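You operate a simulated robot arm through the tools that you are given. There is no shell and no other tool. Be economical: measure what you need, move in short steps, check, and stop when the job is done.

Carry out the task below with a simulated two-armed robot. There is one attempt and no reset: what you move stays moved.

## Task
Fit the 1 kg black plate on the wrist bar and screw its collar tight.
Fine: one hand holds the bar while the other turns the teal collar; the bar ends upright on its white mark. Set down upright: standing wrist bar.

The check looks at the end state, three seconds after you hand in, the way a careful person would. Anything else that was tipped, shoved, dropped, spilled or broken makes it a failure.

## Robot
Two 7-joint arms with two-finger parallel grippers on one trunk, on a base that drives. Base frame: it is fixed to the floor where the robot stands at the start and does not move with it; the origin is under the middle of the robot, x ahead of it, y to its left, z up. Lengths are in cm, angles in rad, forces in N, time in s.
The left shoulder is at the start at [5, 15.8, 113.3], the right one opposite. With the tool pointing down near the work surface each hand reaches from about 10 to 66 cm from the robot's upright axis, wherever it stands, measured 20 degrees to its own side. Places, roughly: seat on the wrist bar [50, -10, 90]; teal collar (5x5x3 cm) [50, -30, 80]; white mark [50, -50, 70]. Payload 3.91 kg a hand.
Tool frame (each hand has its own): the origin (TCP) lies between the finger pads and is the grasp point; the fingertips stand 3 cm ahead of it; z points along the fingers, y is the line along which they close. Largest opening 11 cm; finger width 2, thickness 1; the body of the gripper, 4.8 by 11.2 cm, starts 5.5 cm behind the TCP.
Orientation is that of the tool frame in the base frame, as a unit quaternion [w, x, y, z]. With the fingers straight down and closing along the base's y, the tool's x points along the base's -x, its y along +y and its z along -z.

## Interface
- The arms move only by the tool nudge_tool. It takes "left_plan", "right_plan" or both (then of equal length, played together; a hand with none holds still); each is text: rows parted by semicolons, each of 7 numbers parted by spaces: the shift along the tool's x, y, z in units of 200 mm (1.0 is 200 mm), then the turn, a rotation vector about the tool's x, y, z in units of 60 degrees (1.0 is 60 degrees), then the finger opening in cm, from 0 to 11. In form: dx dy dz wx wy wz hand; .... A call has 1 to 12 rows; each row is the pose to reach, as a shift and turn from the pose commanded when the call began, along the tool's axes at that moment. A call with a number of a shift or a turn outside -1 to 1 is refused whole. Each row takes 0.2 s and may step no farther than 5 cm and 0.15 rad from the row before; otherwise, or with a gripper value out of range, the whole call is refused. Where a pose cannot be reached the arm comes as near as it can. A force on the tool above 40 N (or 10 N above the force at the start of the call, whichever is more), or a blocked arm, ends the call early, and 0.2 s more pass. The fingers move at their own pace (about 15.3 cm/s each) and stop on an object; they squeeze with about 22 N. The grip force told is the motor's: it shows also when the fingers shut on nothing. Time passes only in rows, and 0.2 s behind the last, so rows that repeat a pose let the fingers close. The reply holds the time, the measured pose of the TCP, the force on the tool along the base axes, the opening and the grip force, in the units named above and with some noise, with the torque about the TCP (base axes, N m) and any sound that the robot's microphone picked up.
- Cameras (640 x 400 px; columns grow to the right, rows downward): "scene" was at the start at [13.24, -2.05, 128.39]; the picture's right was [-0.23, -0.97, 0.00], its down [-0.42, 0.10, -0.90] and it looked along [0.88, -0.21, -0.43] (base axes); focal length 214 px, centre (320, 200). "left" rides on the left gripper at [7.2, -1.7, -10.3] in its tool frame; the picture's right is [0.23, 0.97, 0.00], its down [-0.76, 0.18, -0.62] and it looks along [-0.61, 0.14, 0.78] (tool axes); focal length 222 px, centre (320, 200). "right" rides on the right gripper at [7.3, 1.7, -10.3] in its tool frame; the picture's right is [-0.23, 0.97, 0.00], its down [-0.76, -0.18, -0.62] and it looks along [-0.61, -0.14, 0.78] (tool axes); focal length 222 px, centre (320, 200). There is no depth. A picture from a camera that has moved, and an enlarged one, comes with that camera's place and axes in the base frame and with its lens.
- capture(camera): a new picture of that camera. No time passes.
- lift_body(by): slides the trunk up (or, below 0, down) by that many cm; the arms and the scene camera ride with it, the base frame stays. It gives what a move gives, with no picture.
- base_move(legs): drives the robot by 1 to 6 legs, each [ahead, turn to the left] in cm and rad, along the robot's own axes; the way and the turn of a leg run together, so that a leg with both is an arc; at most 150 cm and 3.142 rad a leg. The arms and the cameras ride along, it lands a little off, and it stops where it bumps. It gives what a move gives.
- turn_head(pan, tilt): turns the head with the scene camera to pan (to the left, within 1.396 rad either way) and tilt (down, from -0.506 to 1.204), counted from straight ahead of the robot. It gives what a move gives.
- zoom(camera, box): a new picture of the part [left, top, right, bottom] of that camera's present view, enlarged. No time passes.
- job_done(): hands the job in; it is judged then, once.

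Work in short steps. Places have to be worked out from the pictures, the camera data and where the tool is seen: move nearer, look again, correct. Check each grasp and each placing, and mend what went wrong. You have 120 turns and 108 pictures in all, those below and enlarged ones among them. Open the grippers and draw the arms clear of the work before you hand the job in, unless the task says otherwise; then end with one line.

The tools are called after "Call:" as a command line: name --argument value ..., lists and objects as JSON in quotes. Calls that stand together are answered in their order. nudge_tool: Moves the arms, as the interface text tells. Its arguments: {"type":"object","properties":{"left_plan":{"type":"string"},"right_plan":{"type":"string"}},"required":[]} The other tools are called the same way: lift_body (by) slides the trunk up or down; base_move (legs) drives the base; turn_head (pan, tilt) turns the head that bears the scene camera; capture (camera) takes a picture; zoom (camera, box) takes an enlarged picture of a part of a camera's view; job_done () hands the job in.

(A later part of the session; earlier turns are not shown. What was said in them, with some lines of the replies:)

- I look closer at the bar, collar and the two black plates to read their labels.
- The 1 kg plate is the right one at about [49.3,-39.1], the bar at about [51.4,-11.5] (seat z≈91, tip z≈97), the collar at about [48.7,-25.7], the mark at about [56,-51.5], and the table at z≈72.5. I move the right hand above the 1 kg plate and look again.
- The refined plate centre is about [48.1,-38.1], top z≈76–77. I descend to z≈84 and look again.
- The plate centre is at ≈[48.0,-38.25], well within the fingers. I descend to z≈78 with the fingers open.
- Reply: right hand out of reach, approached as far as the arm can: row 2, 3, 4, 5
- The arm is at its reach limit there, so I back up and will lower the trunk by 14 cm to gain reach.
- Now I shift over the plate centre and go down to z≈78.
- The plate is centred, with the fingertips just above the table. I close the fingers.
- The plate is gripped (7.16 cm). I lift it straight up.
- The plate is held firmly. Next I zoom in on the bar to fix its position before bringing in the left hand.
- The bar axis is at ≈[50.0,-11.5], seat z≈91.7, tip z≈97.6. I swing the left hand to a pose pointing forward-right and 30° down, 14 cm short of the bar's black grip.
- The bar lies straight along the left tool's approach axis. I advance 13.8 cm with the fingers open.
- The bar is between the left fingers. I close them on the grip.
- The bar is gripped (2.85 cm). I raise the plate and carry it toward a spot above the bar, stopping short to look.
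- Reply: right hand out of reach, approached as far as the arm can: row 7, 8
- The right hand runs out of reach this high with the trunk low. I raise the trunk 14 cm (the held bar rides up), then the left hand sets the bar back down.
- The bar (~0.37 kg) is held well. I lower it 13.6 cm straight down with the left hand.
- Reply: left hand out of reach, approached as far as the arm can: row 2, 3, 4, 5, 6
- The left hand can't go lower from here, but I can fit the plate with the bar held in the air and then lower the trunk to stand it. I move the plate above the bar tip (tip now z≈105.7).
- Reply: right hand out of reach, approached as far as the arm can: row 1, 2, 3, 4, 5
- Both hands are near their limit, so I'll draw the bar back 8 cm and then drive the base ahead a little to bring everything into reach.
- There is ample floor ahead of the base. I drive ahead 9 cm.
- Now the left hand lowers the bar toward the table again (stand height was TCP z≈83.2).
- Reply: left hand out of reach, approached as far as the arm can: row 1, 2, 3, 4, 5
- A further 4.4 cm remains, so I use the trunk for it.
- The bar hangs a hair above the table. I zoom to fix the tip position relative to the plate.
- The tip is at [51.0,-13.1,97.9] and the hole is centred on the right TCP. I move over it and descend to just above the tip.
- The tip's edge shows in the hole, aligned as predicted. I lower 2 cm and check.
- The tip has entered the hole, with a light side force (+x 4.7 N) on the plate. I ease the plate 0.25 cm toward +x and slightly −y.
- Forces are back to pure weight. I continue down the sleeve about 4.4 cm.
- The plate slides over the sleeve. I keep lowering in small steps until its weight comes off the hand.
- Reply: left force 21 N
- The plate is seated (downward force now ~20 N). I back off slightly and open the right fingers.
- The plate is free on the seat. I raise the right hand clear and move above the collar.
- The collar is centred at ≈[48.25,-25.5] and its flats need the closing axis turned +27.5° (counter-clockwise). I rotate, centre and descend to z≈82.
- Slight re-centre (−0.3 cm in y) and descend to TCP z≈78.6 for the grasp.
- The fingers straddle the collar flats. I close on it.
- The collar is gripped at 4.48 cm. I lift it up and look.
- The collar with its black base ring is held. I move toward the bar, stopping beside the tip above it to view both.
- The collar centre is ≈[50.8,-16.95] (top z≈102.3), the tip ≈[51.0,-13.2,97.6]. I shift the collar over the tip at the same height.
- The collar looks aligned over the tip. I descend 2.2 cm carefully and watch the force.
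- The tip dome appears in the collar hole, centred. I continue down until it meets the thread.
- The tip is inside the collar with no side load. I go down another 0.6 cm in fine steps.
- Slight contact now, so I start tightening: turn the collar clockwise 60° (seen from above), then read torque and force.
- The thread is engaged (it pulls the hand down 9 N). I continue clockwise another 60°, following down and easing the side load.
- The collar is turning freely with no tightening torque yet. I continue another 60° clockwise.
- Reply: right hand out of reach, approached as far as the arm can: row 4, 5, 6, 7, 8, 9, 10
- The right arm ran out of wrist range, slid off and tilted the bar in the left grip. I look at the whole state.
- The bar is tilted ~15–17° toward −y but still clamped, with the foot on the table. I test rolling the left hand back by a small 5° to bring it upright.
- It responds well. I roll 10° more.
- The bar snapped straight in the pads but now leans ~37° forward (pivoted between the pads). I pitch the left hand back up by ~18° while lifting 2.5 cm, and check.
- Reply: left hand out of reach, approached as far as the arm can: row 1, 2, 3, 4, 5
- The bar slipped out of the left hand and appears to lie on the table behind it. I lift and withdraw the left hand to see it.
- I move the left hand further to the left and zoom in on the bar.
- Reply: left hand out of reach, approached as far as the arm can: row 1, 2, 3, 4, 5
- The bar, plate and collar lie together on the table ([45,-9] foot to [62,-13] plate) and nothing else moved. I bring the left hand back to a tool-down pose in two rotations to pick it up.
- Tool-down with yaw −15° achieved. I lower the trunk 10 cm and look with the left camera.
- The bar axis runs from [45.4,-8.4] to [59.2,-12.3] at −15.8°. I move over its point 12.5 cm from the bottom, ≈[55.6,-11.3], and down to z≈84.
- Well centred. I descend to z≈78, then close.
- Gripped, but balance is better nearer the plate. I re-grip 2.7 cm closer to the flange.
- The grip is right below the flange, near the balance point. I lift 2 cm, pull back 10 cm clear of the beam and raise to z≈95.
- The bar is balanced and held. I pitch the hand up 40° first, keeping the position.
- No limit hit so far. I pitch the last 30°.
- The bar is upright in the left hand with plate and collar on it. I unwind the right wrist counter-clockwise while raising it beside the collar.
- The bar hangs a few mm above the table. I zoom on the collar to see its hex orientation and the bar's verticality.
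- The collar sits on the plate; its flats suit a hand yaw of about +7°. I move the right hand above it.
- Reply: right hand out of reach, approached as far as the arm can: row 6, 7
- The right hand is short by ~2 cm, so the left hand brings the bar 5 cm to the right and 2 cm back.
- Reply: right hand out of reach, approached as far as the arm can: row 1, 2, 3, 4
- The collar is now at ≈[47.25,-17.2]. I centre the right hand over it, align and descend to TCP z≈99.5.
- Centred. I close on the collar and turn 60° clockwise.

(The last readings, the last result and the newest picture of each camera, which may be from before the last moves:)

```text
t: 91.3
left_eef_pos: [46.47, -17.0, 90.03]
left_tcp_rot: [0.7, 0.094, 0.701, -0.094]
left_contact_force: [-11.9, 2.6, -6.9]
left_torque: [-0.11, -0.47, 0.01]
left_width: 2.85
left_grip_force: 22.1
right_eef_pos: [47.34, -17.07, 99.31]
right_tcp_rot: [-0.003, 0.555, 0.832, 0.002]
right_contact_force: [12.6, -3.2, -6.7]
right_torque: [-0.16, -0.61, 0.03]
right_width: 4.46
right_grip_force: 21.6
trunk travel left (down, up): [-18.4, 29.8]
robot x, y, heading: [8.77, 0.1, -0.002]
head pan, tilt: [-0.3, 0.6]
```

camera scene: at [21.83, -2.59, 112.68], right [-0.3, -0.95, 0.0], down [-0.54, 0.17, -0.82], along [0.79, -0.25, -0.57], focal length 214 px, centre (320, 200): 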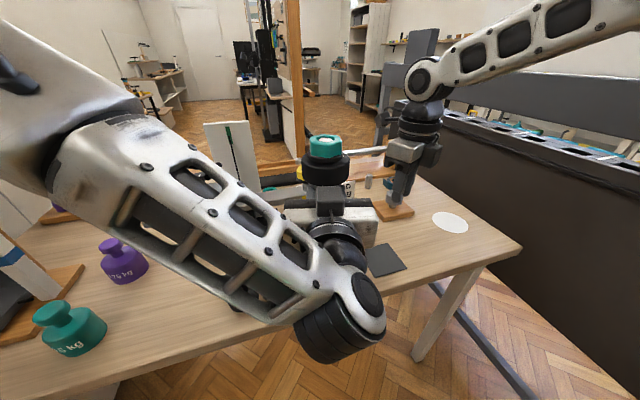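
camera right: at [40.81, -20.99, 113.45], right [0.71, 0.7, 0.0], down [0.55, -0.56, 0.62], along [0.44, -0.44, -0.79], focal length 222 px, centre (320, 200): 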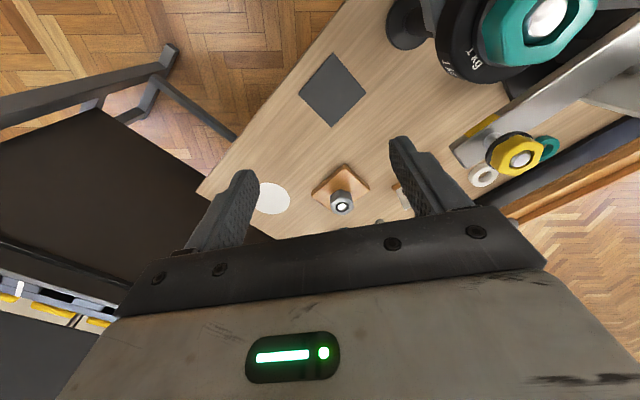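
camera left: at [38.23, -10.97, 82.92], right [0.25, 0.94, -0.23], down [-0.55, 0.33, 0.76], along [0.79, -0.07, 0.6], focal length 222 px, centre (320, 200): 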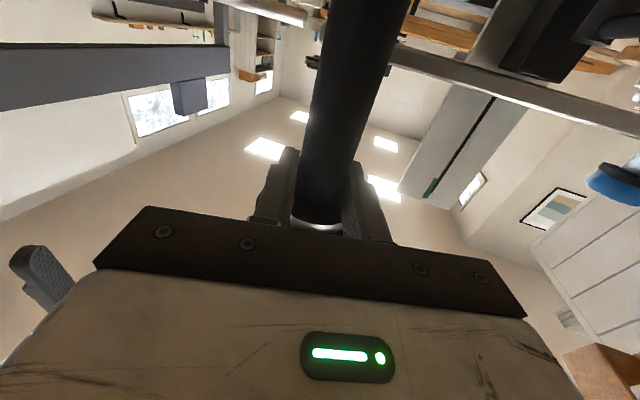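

The thread keeps drawing down, no tight torque yet. I re-grip: open, unwind 60°, close, and turn clockwise again.

Call:
nudge_tool --right_plan "-0.004 0.009 0.003 0 0 0 6.6; -0.004 0.009 0.003 0 0 0 6.6; -0.004 0.009 0.003 0 0 -0.1428 6.6; -0.004 0.009 0.003 0 0 -0.2856 6.6; -0.004 0.009 0.003 0 0 -0.4284 6.6; -0.004 0.009 0.003 0 0 -0.5712 6.6; -0.004 0.009 0.003 0 0 -0.714 6.6; -0.004 0.009 0.003 0 0 -0.8568 6.6; -0.004 0.009 0.003 0 0 -0.9996 6.6; -0.004 0.009 0.003 0 0 -0.9996 3; -0.004 0.009 0.003 0 0 -0.9996 2.5; -0.004 0.009 0.003 0 0 -0.9996 2.5"

Call:
nudge_tool --right_plan "0 0 0 0 0 0.125 2.5; 0 0 0 0 0 0.25 2.5; 0 0 0.001 0 0 0.375 2.5; 0 0 0.002 0 0 0.5 2.5; 0 0 0.002 0 0 0.625 2.5; 0 0 0.003 0 0 0.75 2.5; 0 0 0.003 0 0 0.875 2.5; 0 0 0.003 0 0 1 2.5; 0 0 0.003 0 0 1 2.5"

Call:
zoom --camera "scene" --box '[290, 110, 390, 200]'

```text
t: 93.9
left_eef_pos: [46.69, -16.99, 90.08]
left_tcp_rot: [0.699, 0.092, 0.703, -0.091]
left_contact_force: [-1.6, 5.7, -13.6]
left_torque: [-0.15, 0.0, 0.06]
left_width: 2.8
left_grip_force: 21.9
right_eef_pos: [47.48, -17.27, 99.24]
right_tcp_rot: [-0.002, 0.063, 0.998, 0.003]
right_contact_force: [1.0, -5.1, -0.5]
right_torque: [-0.4, 0.01, -0.03]
right_width: 4.48
right_grip_force: 22.2
trunk travel left (down, up): [-18.4, 29.8]
robot x, y, heading: [9.2, -0.14, 0.002]
head pan, tilt: [-0.3, 0.6]
```

```text
t: 95.9
left_eef_pos: [46.7, -17.07, 90.09]
left_tcp_rot: [0.699, 0.093, 0.703, -0.092]
left_contact_force: [-0.7, 11.2, -12.5]
left_torque: [-0.57, 0.01, 0.12]
left_width: 2.82
left_grip_force: 21.8
right_eef_pos: [47.44, -17.2, 99.3]
right_tcp_rot: [-0.003, 0.555, 0.832, 0.002]
right_contact_force: [1.1, -13.6, -0.2]
right_torque: [-0.57, -0.06, -0.01]
right_width: 4.49
right_grip_force: 22.1
trunk travel left (down, up): [-18.4, 29.8]
robot x, y, heading: [9.22, -0.2, -0.003]
head pan, tilt: [-0.3, 0.6]
```

```text
4.44 times, centred on (340, 155) of scene
camera zoom: at [21.82, -2.6, 107.88], right [-0.3, -0.95, 0.0], down [-0.54, 0.17, -0.82], along [0.79, -0.25, -0.57], focal length 953 px, centre (231, 400)
```

zoom: 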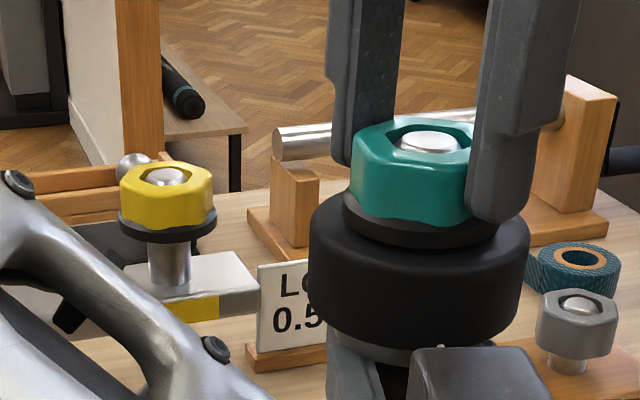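

The collar no longer pulls downward. I do another re-grip cycle and watch torque for tightness.

Call:
nudge_tool --right_plan "-0.004 -0.002 0 0 0 0 6.6; -0.004 -0.002 0 0 0 0 6.6; -0.004 -0.002 0 0 0 -0.1428 6.6; -0.004 -0.002 0 0 0 -0.2856 6.6; -0.004 -0.002 0 0 0 -0.4284 6.6; -0.004 -0.002 0 0 0 -0.5712 6.6; -0.004 -0.002 0 0 0 -0.714 6.6; -0.004 -0.002 0 0 0 -0.8568 6.6; -0.004 -0.002 0 0 0 -0.9996 6.6; -0.004 -0.002 0 0 0 -0.9996 3; -0.004 -0.002 0 0 0 -0.9996 2.5; -0.004 -0.002 0 0 0 -0.9996 2.5"

Call:
nudge_tool --right_plan "0 0 0 0 0 0.1 2.5; 0 0 0 0 0 0.2 2.5; 0 0 0 0 0 0.3 2.5; 0 0 0 0 0 0.4 2.5; 0 0 0 0 0 0.5 2.5"

Call:
nudge_tool --right_plan "0 0 0 0 0 0.1 2.5; 0 0 0 0 0 0.2 2.5; 0 0 0 0 0 0.3 2.5; 0 0 0 0 0 0.4 2.5; 0 0 0 0 0 0.5 2.5"

Call:
zoom --camera "scene" --box '[290, 110, 390, 200]'

```text
t: 98.5
left_eef_pos: [46.71, -17.12, 90.05]
left_tcp_rot: [0.699, 0.093, 0.703, -0.092]
left_contact_force: [-1.0, 1.5, -13.4]
left_torque: [0.04, 0.02, 0.03]
left_width: 2.84
left_grip_force: 21.3
right_eef_pos: [47.61, -17.37, 99.16]
right_tcp_rot: [0.0, 0.064, 0.998, 0.002]
right_contact_force: [0.3, -1.4, 0.7]
right_torque: [-0.15, 0.01, -0.02]
right_width: 4.47
right_grip_force: 21.9
trunk travel left (down, up): [-18.4, 29.8]
robot x, y, heading: [8.86, -0.25, -0.003]
head pan, tilt: [-0.3, 0.6]
```

```text
t: 99.7
left_eef_pos: [46.61, -16.93, 90.02]
left_tcp_rot: [0.7, 0.092, 0.702, -0.092]
left_contact_force: [-1.4, 5.9, -13.1]
left_torque: [-0.19, 0.15, 0.05]
left_width: 2.81
left_grip_force: 22.5
right_eef_pos: [47.48, -17.39, 99.31]
right_tcp_rot: [-0.002, 0.32, 0.947, 0.003]
right_contact_force: [0.3, -7.3, -0.5]
right_torque: [-0.37, -0.03, 0.04]
right_width: 4.5
right_grip_force: 22.1
trunk travel left (down, up): [-18.4, 29.8]
robot x, y, heading: [8.8, -0.15, -0.002]
head pan, tilt: [-0.3, 0.6]
```

```text
t: 100.9
left_eef_pos: [46.56, -17.04, 90.09]
left_tcp_rot: [0.699, 0.093, 0.703, -0.092]
left_contact_force: [-2.3, 10.1, -10.6]
left_torque: [-0.44, -0.1, 0.07]
left_width: 2.86
left_grip_force: 22.4
right_eef_pos: [47.39, -17.32, 99.14]
right_tcp_rot: [-0.002, 0.555, 0.832, 0.002]
right_contact_force: [2.3, -9.3, -1.0]
right_torque: [-0.41, -0.04, -0.01]
right_width: 4.48
right_grip_force: 22.4
trunk travel left (down, up): [-18.4, 29.8]
robot x, y, heading: [9.08, 0.25, -0.003]
head pan, tilt: [-0.3, 0.6]
```

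```text
4.44 times, centred on (340, 155) of scene
camera zoom: at [21.82, -2.6, 107.88], right [-0.3, -0.95, 0.0], down [-0.54, 0.17, -0.82], along [0.79, -0.25, -0.57], focal length 953 px, centre (231, 400)
```

zoom: 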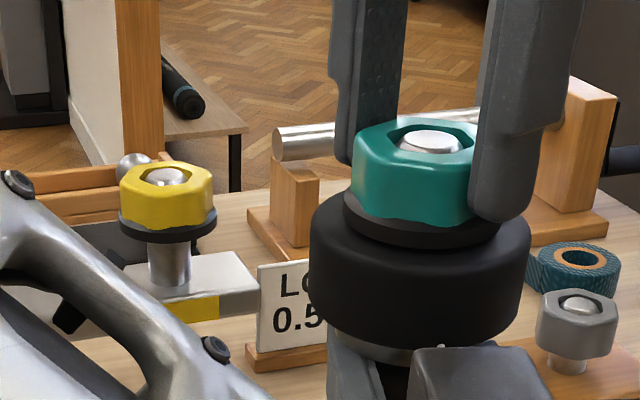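

Torque stays low, so I inspect the collar/plate interface closely.

Call:
zoom --camera "scene" --box '[355, 130, 415, 175]'

```text
8.89 times, centred on (385, 152) of scene
camera zoom: at [21.82, -2.6, 107.88], right [-0.3, -0.95, 0.0], down [-0.54, 0.17, -0.82], along [0.79, -0.25, -0.57], focal length 1906 px, centre (-258, 622)
```

zoom: 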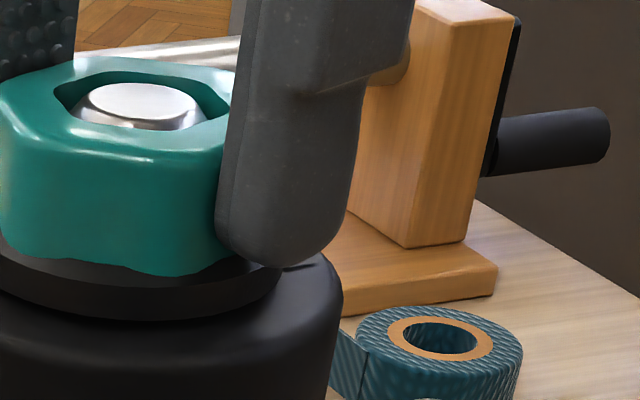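

The collar ring rests flat on the plate. To see whether it truly tightened (or the bar spun along), I open, unwind and raise the hand a bit to look at the plate label.

Call:
nudge_tool --right_plan "0 0 0 0 0 0 6.6; 0 0 0 0 0 0 7.5; 0 0 0 0 0 -0.1428 7.5; 0 0 0 0 0 -0.2856 7.5; 0 0 0 0 0 -0.4284 7.5; 0 0 0 0 0 -0.5712 7.5; 0 0 0 0 0 -0.714 7.5; 0 0 0 0 0 -0.8568 7.5; 0 0 0 0 0 -0.9996 7.5; 0 0 -0.1 0 0 -0.9996 9; 0 0 -0.2 0 0 -0.9996 9; 0 0 -0.2 0 0 -0.9996 9"

Call:
zoom --camera "right" --box '[220, 50, 420, 240]'

```text
t: 103.5
left_eef_pos: [46.66, -16.99, 90.03]
left_tcp_rot: [0.7, 0.092, 0.703, -0.091]
left_contact_force: [-0.4, 0.3, -13.4]
left_torque: [0.06, 0.09, -0.02]
left_width: 2.81
left_grip_force: 21.6
right_eef_pos: [47.37, -17.28, 103.17]
right_tcp_rot: [-0.001, 0.062, 0.998, 0.004]
right_contact_force: [0.1, -0.3, -0.1]
right_torque: [-0.03, 0.03, 0.02]
right_width: 9.02
right_grip_force: 0.0
trunk travel left (down, up): [-18.4, 29.8]
robot x, y, heading: [9.14, -0.34, -0.005]
head pan, tilt: [-0.3, 0.6]
```

```text
2.11 times, centred on (320, 145) of right
camera zoom: at [40.37, -14.76, 113.55], right [0.35, 0.94, 0.01], down [0.73, -0.28, 0.62], along [0.58, -0.21, -0.78], focal length 468 px, centre (320, 316)
```

zoom: 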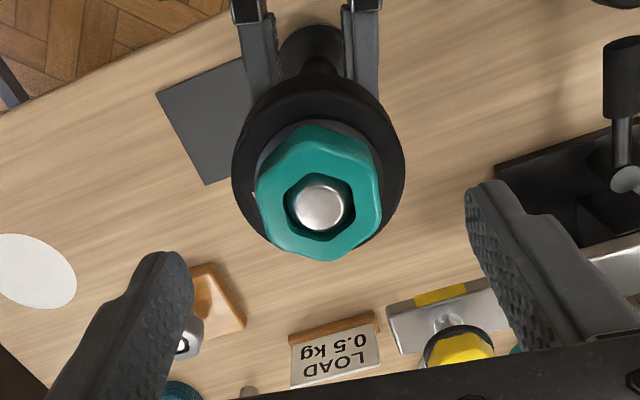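

The label stayed on the −y side while the collar turned, so the collar really rotates on the thread. I go back down, re-grip and do two more 60° turns, watching torque.

Call:
nudge_tool --right_plan "0 -0.005 0.1 0 0 0 9; 0 -0.005 0.195 0 0 0 7.5; 0 -0.005 0.195 0 0 0 5; 0 -0.005 0.195 0 0 0 2.5; 0 -0.005 0.195 0 0 0 2.5; 0 -0.005 0.195 0 0 0 2.5"

Call:
nudge_tool --right_plan "0 0 0 0 0 0.125 2.5; 0 0 0 0 0 0.25 2.5; 0 0 0 0 0 0.375 2.5; 0 0 0 0 0 0.5 2.5; 0 0 0 0 0 0.625 2.5; 0 0 0 0 0 0.75 2.5; 0 0 0 0 0 0.875 2.5; 0 0 0 0 0 1 2.5"

Call:
nudge_tool --right_plan "0 0 0 0 0 0 6.6; 0 0 0 0 0 0 6.6; 0 0 0 0 0 -0.1428 6.6; 0 0 0 0 0 -0.2856 6.6; 0 0 0 0 0 -0.4284 6.6; 0 0 0 0 0 -0.5712 6.6; 0 0 0 0 0 -0.714 6.6; 0 0 0 0 0 -0.8568 6.6; 0 0 0 0 0 -0.9996 6.6; 0 0 0 0 0 -0.9996 3; 0 0 0 0 0 -0.9996 2.5; 0 0 0 0 0 -0.9996 2.5"

Call:
nudge_tool --right_plan "0 0 0 0 0 0.125 2.5; 0 0 0 0 0 0.25 2.5; 0 0 0 0 0 0.375 2.5; 0 0 0 0 0 0.5 2.5; 0 0 0 0 0 0.625 2.5; 0 0 0 0 0 0.75 2.5; 0 0 0 0 0 0.875 2.5; 0 0 0 0 0 1 2.5"

```text
t: 104.9
left_eef_pos: [46.54, -17.09, 90.02]
left_tcp_rot: [0.699, 0.094, 0.703, -0.093]
left_contact_force: [-1.0, -2.9, -13.6]
left_torque: [0.27, 0.05, -0.04]
left_width: 2.82
left_grip_force: 22.3
right_eef_pos: [47.57, -17.39, 99.23]
right_tcp_rot: [0.0, 0.063, 0.998, 0.004]
right_contact_force: [1.1, 3.2, -1.7]
right_torque: [-0.03, 0.02, 0.03]
right_width: 4.47
right_grip_force: 22.1
trunk travel left (down, up): [-18.4, 29.8]
robot x, y, heading: [9.24, 0.27, 0.001]
head pan, tilt: [-0.3, 0.6]
```

```text
t: 106.7
left_eef_pos: [46.6, -17.14, 90.12]
left_tcp_rot: [0.7, 0.094, 0.702, -0.093]
left_contact_force: [-4.8, -1.0, -12.2]
left_torque: [0.12, -0.13, -0.4]
left_width: 2.82
left_grip_force: 21.8
right_eef_pos: [47.34, -17.24, 99.45]
right_tcp_rot: [-0.004, 0.554, 0.832, 0.002]
right_contact_force: [5.9, 0.5, -0.2]
right_torque: [-0.01, -0.26, 0.38]
right_width: 4.48
right_grip_force: 22.0
trunk travel left (down, up): [-18.4, 29.8]
robot x, y, heading: [8.69, 0.35, -0.0]
head pan, tilt: [-0.3, 0.6]
```

```text
t: 109.3
left_eef_pos: [46.55, -17.11, 90.08]
left_tcp_rot: [0.699, 0.094, 0.702, -0.093]
left_contact_force: [-0.3, -5.6, -12.2]
left_torque: [0.46, 0.07, -0.05]
left_width: 2.83
left_grip_force: 21.6
right_eef_pos: [47.31, -17.31, 99.37]
right_tcp_rot: [0.0, 0.063, 0.998, 0.004]
right_contact_force: [0.0, 6.0, 0.5]
right_torque: [0.09, 0.02, 0.01]
right_width: 4.47
right_grip_force: 22.6
trunk travel left (down, up): [-18.4, 29.8]
robot x, y, heading: [8.88, -0.4, -0.002]
head pan, tilt: [-0.3, 0.6]
```

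```text
t: 111.1
left_eef_pos: [46.53, -17.21, 90.04]
left_tcp_rot: [0.698, 0.095, 0.703, -0.094]
left_contact_force: [-15.6, -14.5, -11.1]
left_torque: [0.54, -0.75, -0.64]
left_width: 2.85
left_grip_force: 22.2
right_eef_pos: [47.59, -17.11, 99.34]
right_tcp_rot: [-0.002, 0.554, 0.832, 0.005]
right_contact_force: [14.5, 13.8, -0.8]
right_torque: [0.84, -0.46, 0.49]
right_width: 4.42
right_grip_force: 21.9
trunk travel left (down, up): [-18.4, 29.8]
robot x, y, heading: [9.06, -0.23, -0.0]
head pan, tilt: [-0.3, 0.6]
```

Now there is clear tightening torque (~0.4–0.6 N·m): the collar is tight. I open the right hand, raise it clear, and set the bar down gently with the left.

Call:
nudge_tool --right_plan "0 0 0 0 0 0 6.6; 0 0 0 0 0 0 8; 0 0 -0.1 0 0 0 9; 0 0 -0.25 0 0 0 9; 0.1 0 -0.35 0 0 0 9; 0.1 0 -0.35 0 0 0 9"

Call:
nudge_tool --left_plan "0.005 0 0 0 0 0 1.5; 0.01 0 0 0 0 0 1.5; 0.015 0 0 0 0 0 1.5; 0.02 0 0 0 0 0 1.5; 0.02 0 0 0 0 0 1.5"

```text
t: 112.5
left_eef_pos: [46.55, -17.04, 89.89]
left_tcp_rot: [0.699, 0.092, 0.703, -0.091]
left_contact_force: [-0.8, 1.9, -14.3]
left_torque: [0.08, 0.17, -0.05]
left_width: 2.83
left_grip_force: 21.6
right_eef_pos: [46.52, -15.6, 106.45]
right_tcp_rot: [-0.004, 0.555, 0.832, 0.001]
right_contact_force: [-1.4, 0.3, 0.5]
right_torque: [-0.01, -0.01, 0.02]
right_width: 9.0
right_grip_force: 0.2
trunk travel left (down, up): [-18.4, 29.8]
robot x, y, heading: [8.78, -0.09, -0.0]
head pan, tilt: [-0.3, 0.6]
```

```text
t: 113.7
left_eef_pos: [46.61, -16.99, 89.64]
left_tcp_rot: [0.699, 0.093, 0.703, -0.091]
left_contact_force: [0.7, 0.1, -12.5]
left_torque: [0.07, 0.2, 0.0]
left_width: 2.82
left_grip_force: 21.9
right_eef_pos: [46.53, -15.59, 106.47]
right_tcp_rot: [-0.002, 0.554, 0.832, 0.003]
right_contact_force: [0.7, -0.3, -0.4]
right_torque: [-0.02, -0.03, 0.0]
right_width: 8.98
right_grip_force: 0.0
trunk travel left (down, up): [-18.4, 29.8]
robot x, y, heading: [8.62, 0.1, 0.001]
head pan, tilt: [-0.3, 0.6]
```

Still hanging. I move it 1.5 cm inward on the table and lower step by step until the load comes off.

Call:
nudge_tool --left_plan "0 0.01 0.036 0 0 0 1.5; 0 0.02 0.0725 0 0 0 1.5; 0.01 0.02 0.0725 0 0 0 1.5; 0.02 0.02 0.0725 0 0 0 1.5; 0.03 0.02 0.0725 0 0 0 1.5; 0.03 0.02 0.0725 0 0 0 1.5"

Call:
nudge_tool --left_plan "0.008 0 0 0 0 0 1.5; 0.015 0 0 0 0 0 1.5; 0.015 0 0 0 0 0 1.5"

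Call:
capture --camera "scene"

```text
t: 115.1
left_eef_pos: [47.98, -16.97, 89.34]
left_tcp_rot: [0.702, 0.091, 0.7, -0.093]
left_contact_force: [0.6, 0.5, 5.0]
left_torque: [0.16, 0.45, -0.01]
left_width: 2.82
left_grip_force: 22.2
right_eef_pos: [46.44, -15.53, 106.51]
right_tcp_rot: [-0.002, 0.554, 0.832, 0.003]
right_contact_force: [0.7, 0.4, 0.0]
right_torque: [0.02, 0.01, 0.01]
right_width: 9.02
right_grip_force: 0.0
trunk travel left (down, up): [-18.4, 29.8]
robot x, y, heading: [8.76, 0.09, 0.0]
head pan, tilt: [-0.3, 0.6]
```

```text
t: 115.9
left_eef_pos: [47.91, -16.88, 88.93]
left_tcp_rot: [0.701, 0.093, 0.701, -0.093]
left_contact_force: [2.6, -1.6, 10.7]
left_torque: [0.21, 0.79, 0.1]
left_width: 2.89
left_grip_force: 13.5
right_eef_pos: [46.24, -15.44, 106.52]
right_tcp_rot: [-0.001, 0.554, 0.833, 0.003]
right_contact_force: [-0.4, 0.8, 0.4]
right_torque: [0.02, -0.03, 0.03]
right_width: 9.0
right_grip_force: 0.2
trunk travel left (down, up): [-18.4, 29.8]
robot x, y, heading: [9.01, -0.06, -0.004]
head pan, tilt: [-0.3, 0.6]
```

```text
6 pictures are left
camera scene: at [21.69, -2.55, 107.92], right [-0.3, -0.95, 0.0], down [-0.54, 0.17, -0.83], along [0.79, -0.25, -0.56], focal length 214 px, centre (320, 200)
```

scene: 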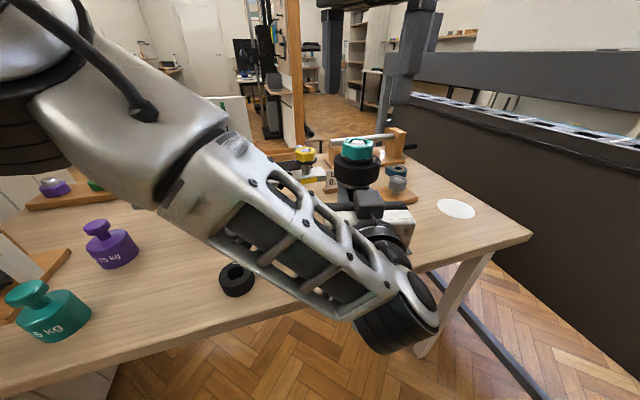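

The bar now stands on the table. I relieve the pressure, open the left hand and withdraw it straight back, then to the left.

Call:
nudge_tool --left_plan "-0.012 0 0 0 0 0 1.5; -0.012 0 0 0 0 0 3.2; -0.012 0 0 0 0 0 4.5; -0.012 0 0 0 0 0 7; -0.012 0 0 0 0 0 8; -0.012 0 -0.05 0 0 0 8; -0.012 0 -0.15 0 0 0 8; -0.012 0 -0.3 0 0 0 8; -0.012 0 -0.45 0 0 0 8; -0.012 0.1 -0.6 0 0 0 8; -0.012 0.25 -0.65 0 0 0 8; -0.012 0.4 -0.65 0 0 0 8"

Call:
capture --camera "scene"

```text
t: 118.5
left_eef_pos: [41.31, -8.3, 92.21]
left_tcp_rot: [0.727, 0.005, 0.681, -0.091]
left_contact_force: [0.0, 0.2, 0.3]
left_torque: [0.0, 0.0, 0.03]
left_width: 7.98
left_grip_force: 0.0
left hand out of reach, approached as far as the arm can: row 9, 10, 11
right_eef_pos: [46.51, -15.47, 106.46]
right_tcp_rot: [-0.003, 0.555, 0.832, 0.003]
right_contact_force: [-0.2, 0.4, -0.6]
right_torque: [0.0, -0.01, 0.03]
right_width: 9.01
right_grip_force: 0.0
trunk travel left (down, up): [-18.4, 29.8]
robot x, y, heading: [9.07, 0.09, 0.001]
head pan, tilt: [-0.3, 0.6]
stopped in row 12 (left hand): the arm was blocked; the commanded pose is now the measured one
```

```text
5 pictures are left
camera scene: at [21.77, -2.57, 107.89], right [-0.3, -0.95, 0.0], down [-0.54, 0.17, -0.82], along [0.79, -0.25, -0.57], focal length 214 px, centre (320, 200)
```

scene: 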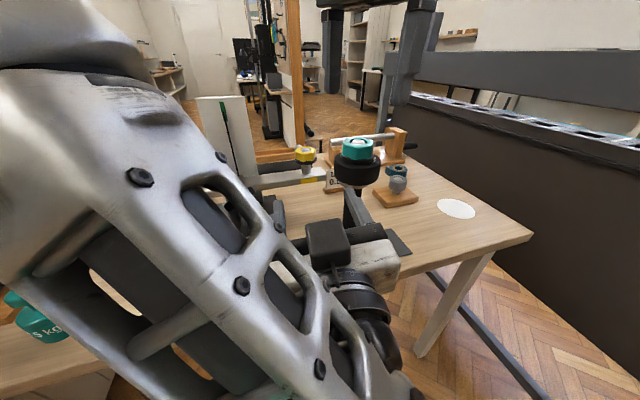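

The bar stands upright with the plate and collar on. For comfortable reach I back the base 12 cm (both hands retreat), then lift the left hand away.

Call:
base_move --legs '[[-12, 0]]'

Call:
nudge_tool --left_plan "-0.1 0.07 0 0 0 0 8; -0.2 0.14 0 0 0 0 8; -0.3 0.21 -0.01 0 0 0 8; -0.4 0.28 -0.02 0 0 0 8; -0.5 0.35 -0.03 0 0 0 8; -0.61 0.43 -0.03 0 0 0 8; -0.61 0.43 -0.03 0 0 0 8"

```text
t: 119.7
left_eef_pos: [29.33, -8.48, 92.13]
left_tcp_rot: [0.727, 0.005, 0.681, -0.09]
left_contact_force: [-0.8, -1.1, -0.3]
left_torque: [-0.01, 0.01, 0.02]
left_width: 7.99
left_grip_force: 0.1
right_eef_pos: [34.67, -15.61, 106.56]
right_tcp_rot: [-0.002, 0.554, 0.833, 0.003]
right_contact_force: [0.7, -0.1, 0.1]
right_torque: [-0.01, -0.01, -0.05]
right_width: 9.01
right_grip_force: 0.1
trunk travel left (down, up): [-18.4, 29.8]
robot x, y, heading: [-2.85, -0.1, -0.004]
head pan, tilt: [-0.3, 0.6]
```

```text
t: 121.3
left_eef_pos: [29.64, 1.29, 103.06]
left_tcp_rot: [0.726, 0.005, 0.683, -0.086]
left_contact_force: [0.9, 0.7, 0.3]
left_torque: [-0.01, -0.02, 0.02]
left_width: 8.01
left_grip_force: 0.0
left hand out of reach, approached as far as the arm can: row 6, 7
right_eef_pos: [34.62, -15.43, 106.33]
right_tcp_rot: [-0.002, 0.554, 0.832, 0.003]
right_contact_force: [-0.3, 0.1, 0.7]
right_torque: [-0.03, 0.0, -0.02]
right_width: 8.99
right_grip_force: 0.0
trunk travel left (down, up): [-18.4, 29.8]
robot x, y, heading: [-2.57, 0.07, -0.002]
head pan, tilt: [-0.3, 0.6]
```

I unwind the right wrist to yaw +30° and move it to [34.5,-25.5], then begin pitching it horizontal.

Call:
nudge_tool --right_plan "-0.06 -0.024 0.012 0 0 -0.125 9; -0.115 -0.048 0.025 0 0 -0.25 9; -0.172 -0.072 0.038 0 0 -0.375 9; -0.23 -0.095 0.05 0 0 -0.5 9; -0.288 -0.12 0.062 0 0 -0.625 9; -0.345 -0.142 0.075 0 0 -0.75 9; -0.4 -0.166 0.088 0 0 -0.875 9; -0.46 -0.19 0.1 0 0 -1 9"

Call:
nudge_tool --right_plan "0 0 0 0 0 -0.125 8; 0 0 0 0 0 -0.25 8; 0 0 0 0 0 -0.375 8; 0 0 0 0 0 -0.5 8; 0 0 0 0 0 -0.62 8"

Call:
nudge_tool --right_plan "0 0 0 0 -0.125 0 8; 0 0 0 0 -0.25 0 8; 0 0 0 0 -0.375 0 8; 0 0 0 0 -0.5 0 8; 0 0 0 0 -0.625 0 8; 0 0 0 0 -0.75 0 8; 0 0 0 0 -0.75 0 8"

```text
t: 123.1
left_eef_pos: [29.8, 1.24, 103.18]
left_tcp_rot: [0.726, 0.004, 0.682, -0.086]
left_contact_force: [0.4, -0.7, 0.0]
left_torque: [-0.02, -0.01, -0.01]
left_width: 8.04
left_grip_force: 0.0
right_eef_pos: [34.7, -25.45, 104.53]
right_tcp_rot: [-0.001, 0.063, 0.998, 0.003]
right_contact_force: [0.0, -1.1, 0.2]
right_torque: [-0.03, 0.03, 0.0]
right_width: 8.99
right_grip_force: 0.1
trunk travel left (down, up): [-18.4, 29.8]
robot x, y, heading: [-3.25, 0.17, -0.002]
head pan, tilt: [-0.3, 0.6]
```

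```text
t: 124.3
left_eef_pos: [29.84, 1.3, 103.17]
left_tcp_rot: [0.726, 0.003, 0.682, -0.084]
left_contact_force: [0.0, -0.2, -0.3]
left_torque: [0.03, -0.01, -0.01]
left_width: 8.04
left_grip_force: 0.0
right_eef_pos: [34.66, -25.46, 104.41]
right_tcp_rot: [0.001, -0.259, 0.966, 0.004]
right_contact_force: [-0.4, -0.2, 0.1]
right_torque: [-0.01, 0.0, 0.01]
right_width: 7.96
right_grip_force: 0.1
trunk travel left (down, up): [-18.4, 29.8]
robot x, y, heading: [-2.85, 0.21, -0.003]
head pan, tilt: [-0.3, 0.6]
```

```text
t: 125.9
left_eef_pos: [29.72, 1.24, 103.23]
left_tcp_rot: [0.726, 0.002, 0.682, -0.084]
left_contact_force: [0.2, 0.3, 0.2]
left_torque: [-0.02, -0.02, 0.0]
left_width: 8.0
left_grip_force: 0.1
right_eef_pos: [34.75, -25.37, 104.51]
right_tcp_rot: [0.371, -0.237, 0.892, 0.103]
right_contact_force: [-0.6, 0.5, -0.6]
right_torque: [0.03, 0.02, -0.04]
right_width: 8.0
right_grip_force: 0.0
trunk travel left (down, up): [-18.4, 29.8]
robot x, y, heading: [-3.24, -0.03, -0.0]
head pan, tilt: [-0.3, 0.6]
```

All within reach. I complete the pitch to horizontal while lowering to z≈89.2, still 16 cm short of the bar, and check with the right camera.

Call:
nudge_tool --right_plan "0.07 0 0.07 0 -0.11 0 8; 0.14 0 0.14 0 -0.22 0 8; 0.21 0 0.21 0 -0.33 0 8; 0.28 0 0.28 0 -0.44 0 8; 0.35 0 0.35 0 -0.55 0 8; 0.42 0 0.42 0 -0.66 0 8; 0.48 0 0.48 0 -0.75 0 8; 0.538 0 0.538 0 -0.75 0 8; 0.538 0 0.538 0 -0.75 0 8"

Call:
capture --camera "right"

```text
t: 127.9
left_eef_pos: [29.71, 1.29, 103.19]
left_tcp_rot: [0.726, 0.004, 0.682, -0.084]
left_contact_force: [0.4, -0.6, -0.1]
left_torque: [-0.01, 0.03, -0.01]
left_width: 7.98
left_grip_force: 0.1
right_eef_pos: [35.44, -25.92, 88.96]
right_tcp_rot: [0.684, -0.179, 0.682, 0.185]
right_contact_force: [0.9, -1.3, 0.5]
right_torque: [-0.01, 0.0, -0.01]
right_width: 7.99
right_grip_force: 0.1
right hand out of reach, approached as far as the arm can: row 5, 6, 7, 8, 9
trunk travel left (down, up): [-18.4, 29.8]
robot x, y, heading: [-2.87, 0.04, -0.004]
head pan, tilt: [-0.3, 0.6]
```

```text
4 pictures are left
camera right: at [25.58, -29.5, 81.7], right [-0.49, 0.84, 0.23], down [-0.45, -0.47, 0.76], along [0.75, 0.26, 0.61], focal length 222 px, centre (320, 200)
```

right: 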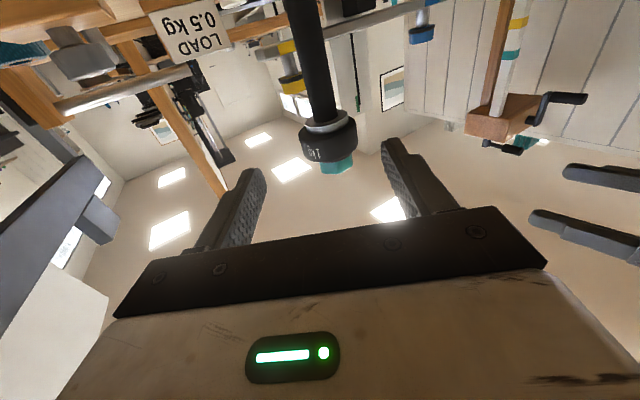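

The bar is straight ahead (15.6 cm, 0.4 cm to +y of the tool). I advance and close around the shaft below the flange.

Call:
nudge_tool --right_plan "0 0.01 0.15 0 0 0 8; 0 0.021 0.3 0 0 0 8; 0 0.021 0.45 0 0 0 8; 0 0.021 0.6 0 0 0 8; 0 0.021 0.7 0 0 0 8; 0 0.021 0.78 0 0 0 8; 0 0.021 0.78 0 0 0 8"

Call:
capture --camera "right"

```text
t: 129.5
left_eef_pos: [29.8, 1.23, 103.18]
left_tcp_rot: [0.726, 0.003, 0.682, -0.085]
left_contact_force: [-0.7, 0.3, 0.6]
left_torque: [-0.04, -0.01, -0.02]
left_width: 8.01
left_grip_force: 0.0
right_eef_pos: [48.91, -17.77, 89.11]
right_tcp_rot: [0.684, -0.179, 0.683, 0.184]
right_contact_force: [0.6, 0.9, 0.1]
right_torque: [0.01, 0.0, 0.02]
right_width: 8.02
right_grip_force: 0.0
trunk travel left (down, up): [-18.4, 29.8]
robot x, y, heading: [-2.35, -0.08, -0.001]
head pan, tilt: [-0.3, 0.6]
```

```text
3 pictures are left
camera right: at [39.06, -21.42, 81.98], right [-0.49, 0.84, 0.23], down [-0.45, -0.47, 0.76], along [0.75, 0.26, 0.61], focal length 222 px, centre (320, 200)
```

right: 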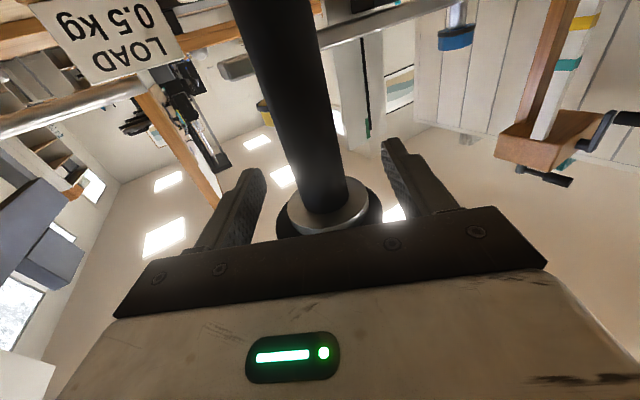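

Bar is between the fingers. I close and lift 4 cm.

Call:
nudge_tool --right_plan "0 0 0.025 0 0 0 6; 0 0 0.025 0 0 0 4; 0 0 0.025 0 0 0 1.5; 0 0 0.025 0 0 0 1.5; 0 0 0.025 0 0 0 1.5"

Call:
nudge_tool --right_plan "-0.03 0 0 0 0 0 1.5; -0.1 0 0 0 0 0 1.5; -0.2 0 0 0 0 0 1.5; -0.3 0 0 0 0 0 1.5; -0.3 0 0 0 0 0 1.5"

```text
t: 130.7
left_eef_pos: [29.64, 1.19, 103.24]
left_tcp_rot: [0.726, 0.003, 0.682, -0.084]
left_contact_force: [0.6, -0.5, 0.1]
left_torque: [0.01, 0.05, -0.01]
left_width: 7.97
left_grip_force: 0.1
right_eef_pos: [49.35, -17.5, 89.15]
right_tcp_rot: [0.684, -0.18, 0.683, 0.185]
right_contact_force: [0.6, 0.0, -0.3]
right_torque: [-0.27, -0.29, 0.03]
right_width: 2.82
right_grip_force: 21.8
trunk travel left (down, up): [-18.4, 29.8]
robot x, y, heading: [-2.39, -0.09, -0.005]
head pan, tilt: [-0.3, 0.6]
```

```text
t: 131.9
left_eef_pos: [29.9, 1.26, 103.2]
left_tcp_rot: [0.726, 0.003, 0.683, -0.084]
left_contact_force: [-0.2, 0.8, 0.6]
left_torque: [-0.03, -0.01, 0.0]
left_width: 8.02
left_grip_force: 0.1
right_eef_pos: [49.35, -17.69, 95.11]
right_tcp_rot: [0.683, -0.18, 0.684, 0.185]
right_contact_force: [0.4, 0.1, -12.4]
right_torque: [0.13, 0.12, -0.01]
right_width: 2.84
right_grip_force: 22.5
trunk travel left (down, up): [-18.4, 29.8]
robot x, y, heading: [-2.88, -0.29, -0.006]
head pan, tilt: [-0.3, 0.6]
```

Lifted (12.4 N load). I carry it halfway toward the mark while yawing the hand −45° so the arm stays in reach.

Call:
nudge_tool --right_plan "0 -0.11 -0.042 0.107 0 0 1.5; 0 -0.22 -0.085 0.214 0 0 1.5; 0 -0.33 -0.127 0.321 0 0 1.5; 0 -0.44 -0.17 0.428 0 0 1.5; 0 -0.55 -0.212 0.536 0 0 1.5; 0 -0.66 -0.254 0.643 0 0 1.5; 0 -0.77 -0.297 0.75 0 0 1.5; 0 -0.77 -0.297 0.75 0 0 1.5"

```text
t: 133.7
left_eef_pos: [29.87, 1.21, 103.14]
left_tcp_rot: [0.726, 0.003, 0.683, -0.084]
left_contact_force: [-0.2, 0.0, -0.1]
left_torque: [0.02, 0.0, 0.01]
left_width: 8.02
left_grip_force: 0.0
right_eef_pos: [51.9, -34.03, 94.81]
right_tcp_rot: [0.699, 0.097, 0.702, -0.091]
right_contact_force: [0.2, 0.3, -13.3]
right_torque: [-0.1, 0.06, 0.0]
right_width: 2.83
right_grip_force: 21.7
trunk travel left (down, up): [-18.4, 29.8]
robot x, y, heading: [-2.74, -0.1, -0.003]
head pan, tilt: [-0.3, 0.6]
```

Holding well at [51.9,-34.0]. I carry on to just above the mark and look from the scene camera.

Call:
nudge_tool --right_plan "0 -0.15 0.062 0 0 0 1.5; 0 -0.3 0.124 0 0 0 1.5; 0 -0.45 0.187 0 0 0 1.5; 0 -0.6 0.249 0 0 0 1.5; 0 -0.755 0.311 0 0 0 1.5; 0 -0.755 0.311 0 0 0 1.5"

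Call:
turn_head --pan -0.6 --tilt 0.6

Call:
zoom --camera "scene" --box '[200, 80, 500, 280]'

```text
t: 135.1
left_eef_pos: [29.89, 1.19, 103.14]
left_tcp_rot: [0.726, 0.004, 0.683, -0.084]
left_contact_force: [-0.5, 0.8, -0.4]
left_torque: [0.02, -0.01, 0.0]
left_width: 8.0
left_grip_force: 0.1
right_eef_pos: [53.93, -50.26, 94.83]
right_tcp_rot: [0.699, 0.095, 0.703, -0.09]
right_contact_force: [-0.9, 0.4, -12.9]
right_torque: [0.04, 0.01, -0.01]
right_width: 2.8
right_grip_force: 21.9
trunk travel left (down, up): [-18.4, 29.8]
robot x, y, heading: [-2.97, 0.06, -0.005]
head pan, tilt: [-0.3, 0.6]
```

```text
t: 135.9
left_eef_pos: [30.18, 1.33, 103.05]
left_tcp_rot: [0.725, 0.001, 0.684, -0.079]
left_contact_force: [0.0, 0.6, -0.1]
left_torque: [0.01, 0.01, -0.01]
left_width: 7.99
left_grip_force: 0.1
right_eef_pos: [53.9, -50.27, 94.85]
right_tcp_rot: [0.699, 0.095, 0.703, -0.089]
right_contact_force: [0.8, 0.2, -13.3]
right_torque: [0.02, 0.02, -0.01]
right_width: 2.8
right_grip_force: 21.9
trunk travel left (down, up): [-18.4, 29.8]
robot x, y, heading: [-3.06, -0.1, -0.001]
head pan, tilt: [-0.6, 0.6]
```

```text
2.00 times, centred on (350, 180) of scene
camera zoom: at [9.27, -3.85, 107.32], right [-0.45, -0.89, 0.0], down [-0.55, 0.28, -0.79], along [0.7, -0.35, -0.62], focal length 429 px, centre (260, 240)
```

zoom: 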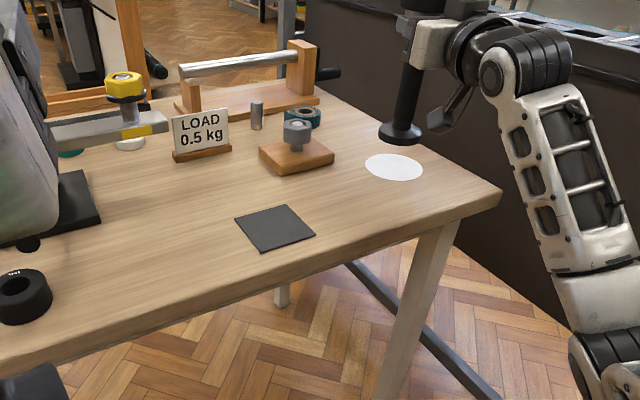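

The bar hangs upright nearly over the mark (a small shift of +0.4 x, −0.3 y looks right). I correct and lower 5.2 cm.

Call:
nudge_tool --right_plan "0 -0.009 0.023 0 0 0 1.5; 0.1 -0.009 0.023 0 0 0 1.5; 0.2 -0.009 0.023 0 0 0 1.5; 0.26 -0.009 0.023 0 0 0 1.5; 0.26 -0.009 0.023 0 0 0 1.5"

Call:
zoom --camera "scene" --box '[340, 80, 440, 180]'

```text
t: 137.1
left_eef_pos: [30.15, 1.22, 102.96]
left_tcp_rot: [0.724, 0.001, 0.685, -0.079]
left_contact_force: [0.3, -0.2, 0.2]
left_torque: [0.01, -0.02, -0.02]
left_width: 8.02
left_grip_force: 0.1
right_eef_pos: [54.28, -50.42, 89.51]
right_tcp_rot: [0.699, 0.095, 0.703, -0.09]
right_contact_force: [0.0, 0.5, -13.6]
right_torque: [0.04, 0.01, -0.02]
right_width: 2.81
right_grip_force: 22.1
trunk travel left (down, up): [-18.4, 29.8]
robot x, y, heading: [-2.82, 0.11, 0.0]
head pan, tilt: [-0.6, 0.6]
```

```text
4.00 times, centred on (390, 130) of scene
camera zoom: at [9.2, -3.95, 107.27], right [-0.46, -0.89, 0.0], down [-0.55, 0.29, -0.78], along [0.7, -0.36, -0.62], focal length 858 px, centre (40, 480)
```

zoom: 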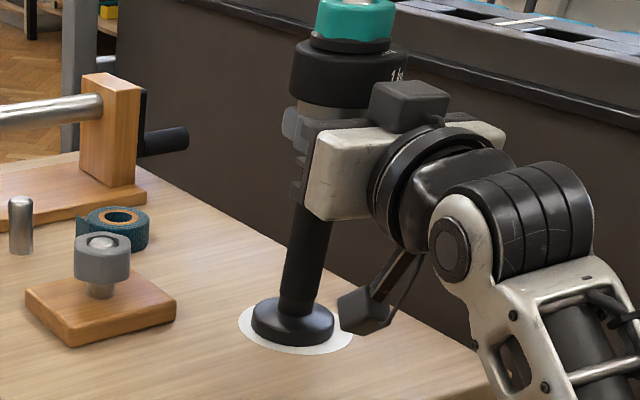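

The foot sits right over the mark, centred. I lower the last few millimetres.

Call:
nudge_tool --right_plan "0.006 0 0 0 0 0 1.5; 0.012 0 0 0 0 0 1.5; 0.018 0 0 0 0 0 1.5; 0.018 0 0 0 0 0 1.5"

```text
t: 138.1
left_eef_pos: [30.19, 1.42, 102.92]
left_tcp_rot: [0.724, 0.0, 0.685, -0.078]
left_contact_force: [0.8, -0.7, -0.3]
left_torque: [0.01, 0.01, -0.01]
left_width: 8.0
left_grip_force: 0.0
right_eef_pos: [54.12, -50.37, 89.35]
right_tcp_rot: [0.702, 0.095, 0.7, -0.09]
right_contact_force: [3.4, -0.6, -3.2]
right_torque: [-0.29, -0.4, 0.07]
right_width: 2.84
right_grip_force: 22.1
trunk travel left (down, up): [-18.4, 29.8]
robot x, y, heading: [-2.94, 0.28, 0.001]
head pan, tilt: [-0.6, 0.6]
```

The table has taken most of the load. A touch lower, then I open slowly and withdraw straight back.

Call:
nudge_tool --right_plan "0.004 0 0 0 0 0 1.5; 0.004 0 0 0 0 0 2.9; 0.004 0 0 0 0 0 3.2; 0.004 0 0 0 0 0 4; 0.004 0 0 0 0 0 5.5; 0.004 0 0 0 0 0 7.5; 0.004 0 0 0 0 0 7.5; 0.004 0 0 0 0 0 7.5"

Call:
nudge_tool --right_plan "0 0 -0.05 0 0 0 7.5; 0 0 -0.15 0 0 0 7.5; 0 0 -0.28 0 0 0 7.5; 0 0 -0.42 0 0 0 7.5; 0 0 -0.56 0 0 0 7.5; 0 0 -0.7 0 0 0 7.5; 0 0 -0.7 0 0 0 7.5"

Call:
capture --camera "scene"

```text
t: 139.9
left_eef_pos: [30.09, 1.51, 102.93]
left_tcp_rot: [0.725, -0.001, 0.684, -0.079]
left_contact_force: [-0.1, -0.2, 0.0]
left_torque: [-0.02, 0.0, 0.0]
left_width: 8.0
left_grip_force: 0.1
right_eef_pos: [54.09, -50.31, 89.26]
right_tcp_rot: [0.7, 0.095, 0.702, -0.091]
right_contact_force: [-0.5, 0.5, 0.3]
right_torque: [0.01, -0.01, -0.02]
right_width: 7.5
right_grip_force: 0.1
trunk travel left (down, up): [-18.4, 29.8]
robot x, y, heading: [-2.93, 0.39, -0.006]
head pan, tilt: [-0.6, 0.6]
```

```text
t: 141.5
left_eef_pos: [30.1, 1.55, 102.92]
left_tcp_rot: [0.725, 0.0, 0.685, -0.079]
left_contact_force: [-0.2, -0.5, 0.4]
left_torque: [0.0, 0.01, -0.01]
left_width: 8.01
left_grip_force: 0.2
right_eef_pos: [40.66, -46.73, 89.44]
right_tcp_rot: [0.7, 0.095, 0.701, -0.091]
right_contact_force: [0.4, -0.1, 0.1]
right_torque: [-0.01, -0.01, -0.01]
right_width: 7.51
right_grip_force: 0.0
trunk travel left (down, up): [-18.4, 29.8]
robot x, y, heading: [-2.61, -0.0, -0.002]
head pan, tilt: [-0.6, 0.6]
```

```text
0 pictures are left
camera scene: at [8.89, -4.15, 107.19], right [-0.49, -0.87, 0.0], down [-0.55, 0.31, -0.78], along [0.67, -0.38, -0.63], focal length 214 px, centre (320, 200)
```

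scene: 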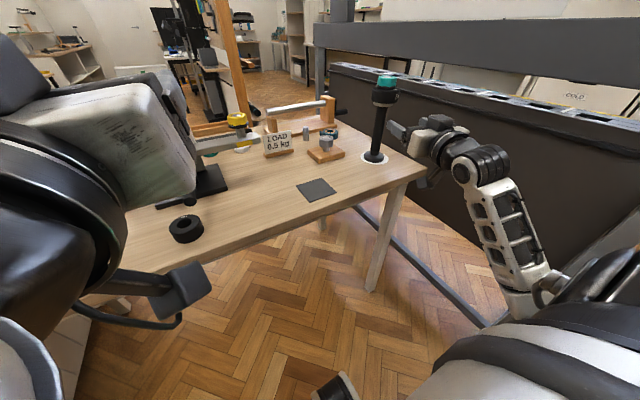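

The bar stands upright and centred on its white mark with the 1 kg plate and tightened collar on it. Both grippers are open and clear, so I hand in.

Call:
job_done

```text
The job is handed in.
```

The wrist bar stands upright on its white mark with the 1 kg black plate seated and the teal collar screwed tight. On the way, the bar slipped out of the left gripper once and lay on the table. I saw nothing else moved, and I picked it up with the plate and collar still on and finished tightening.
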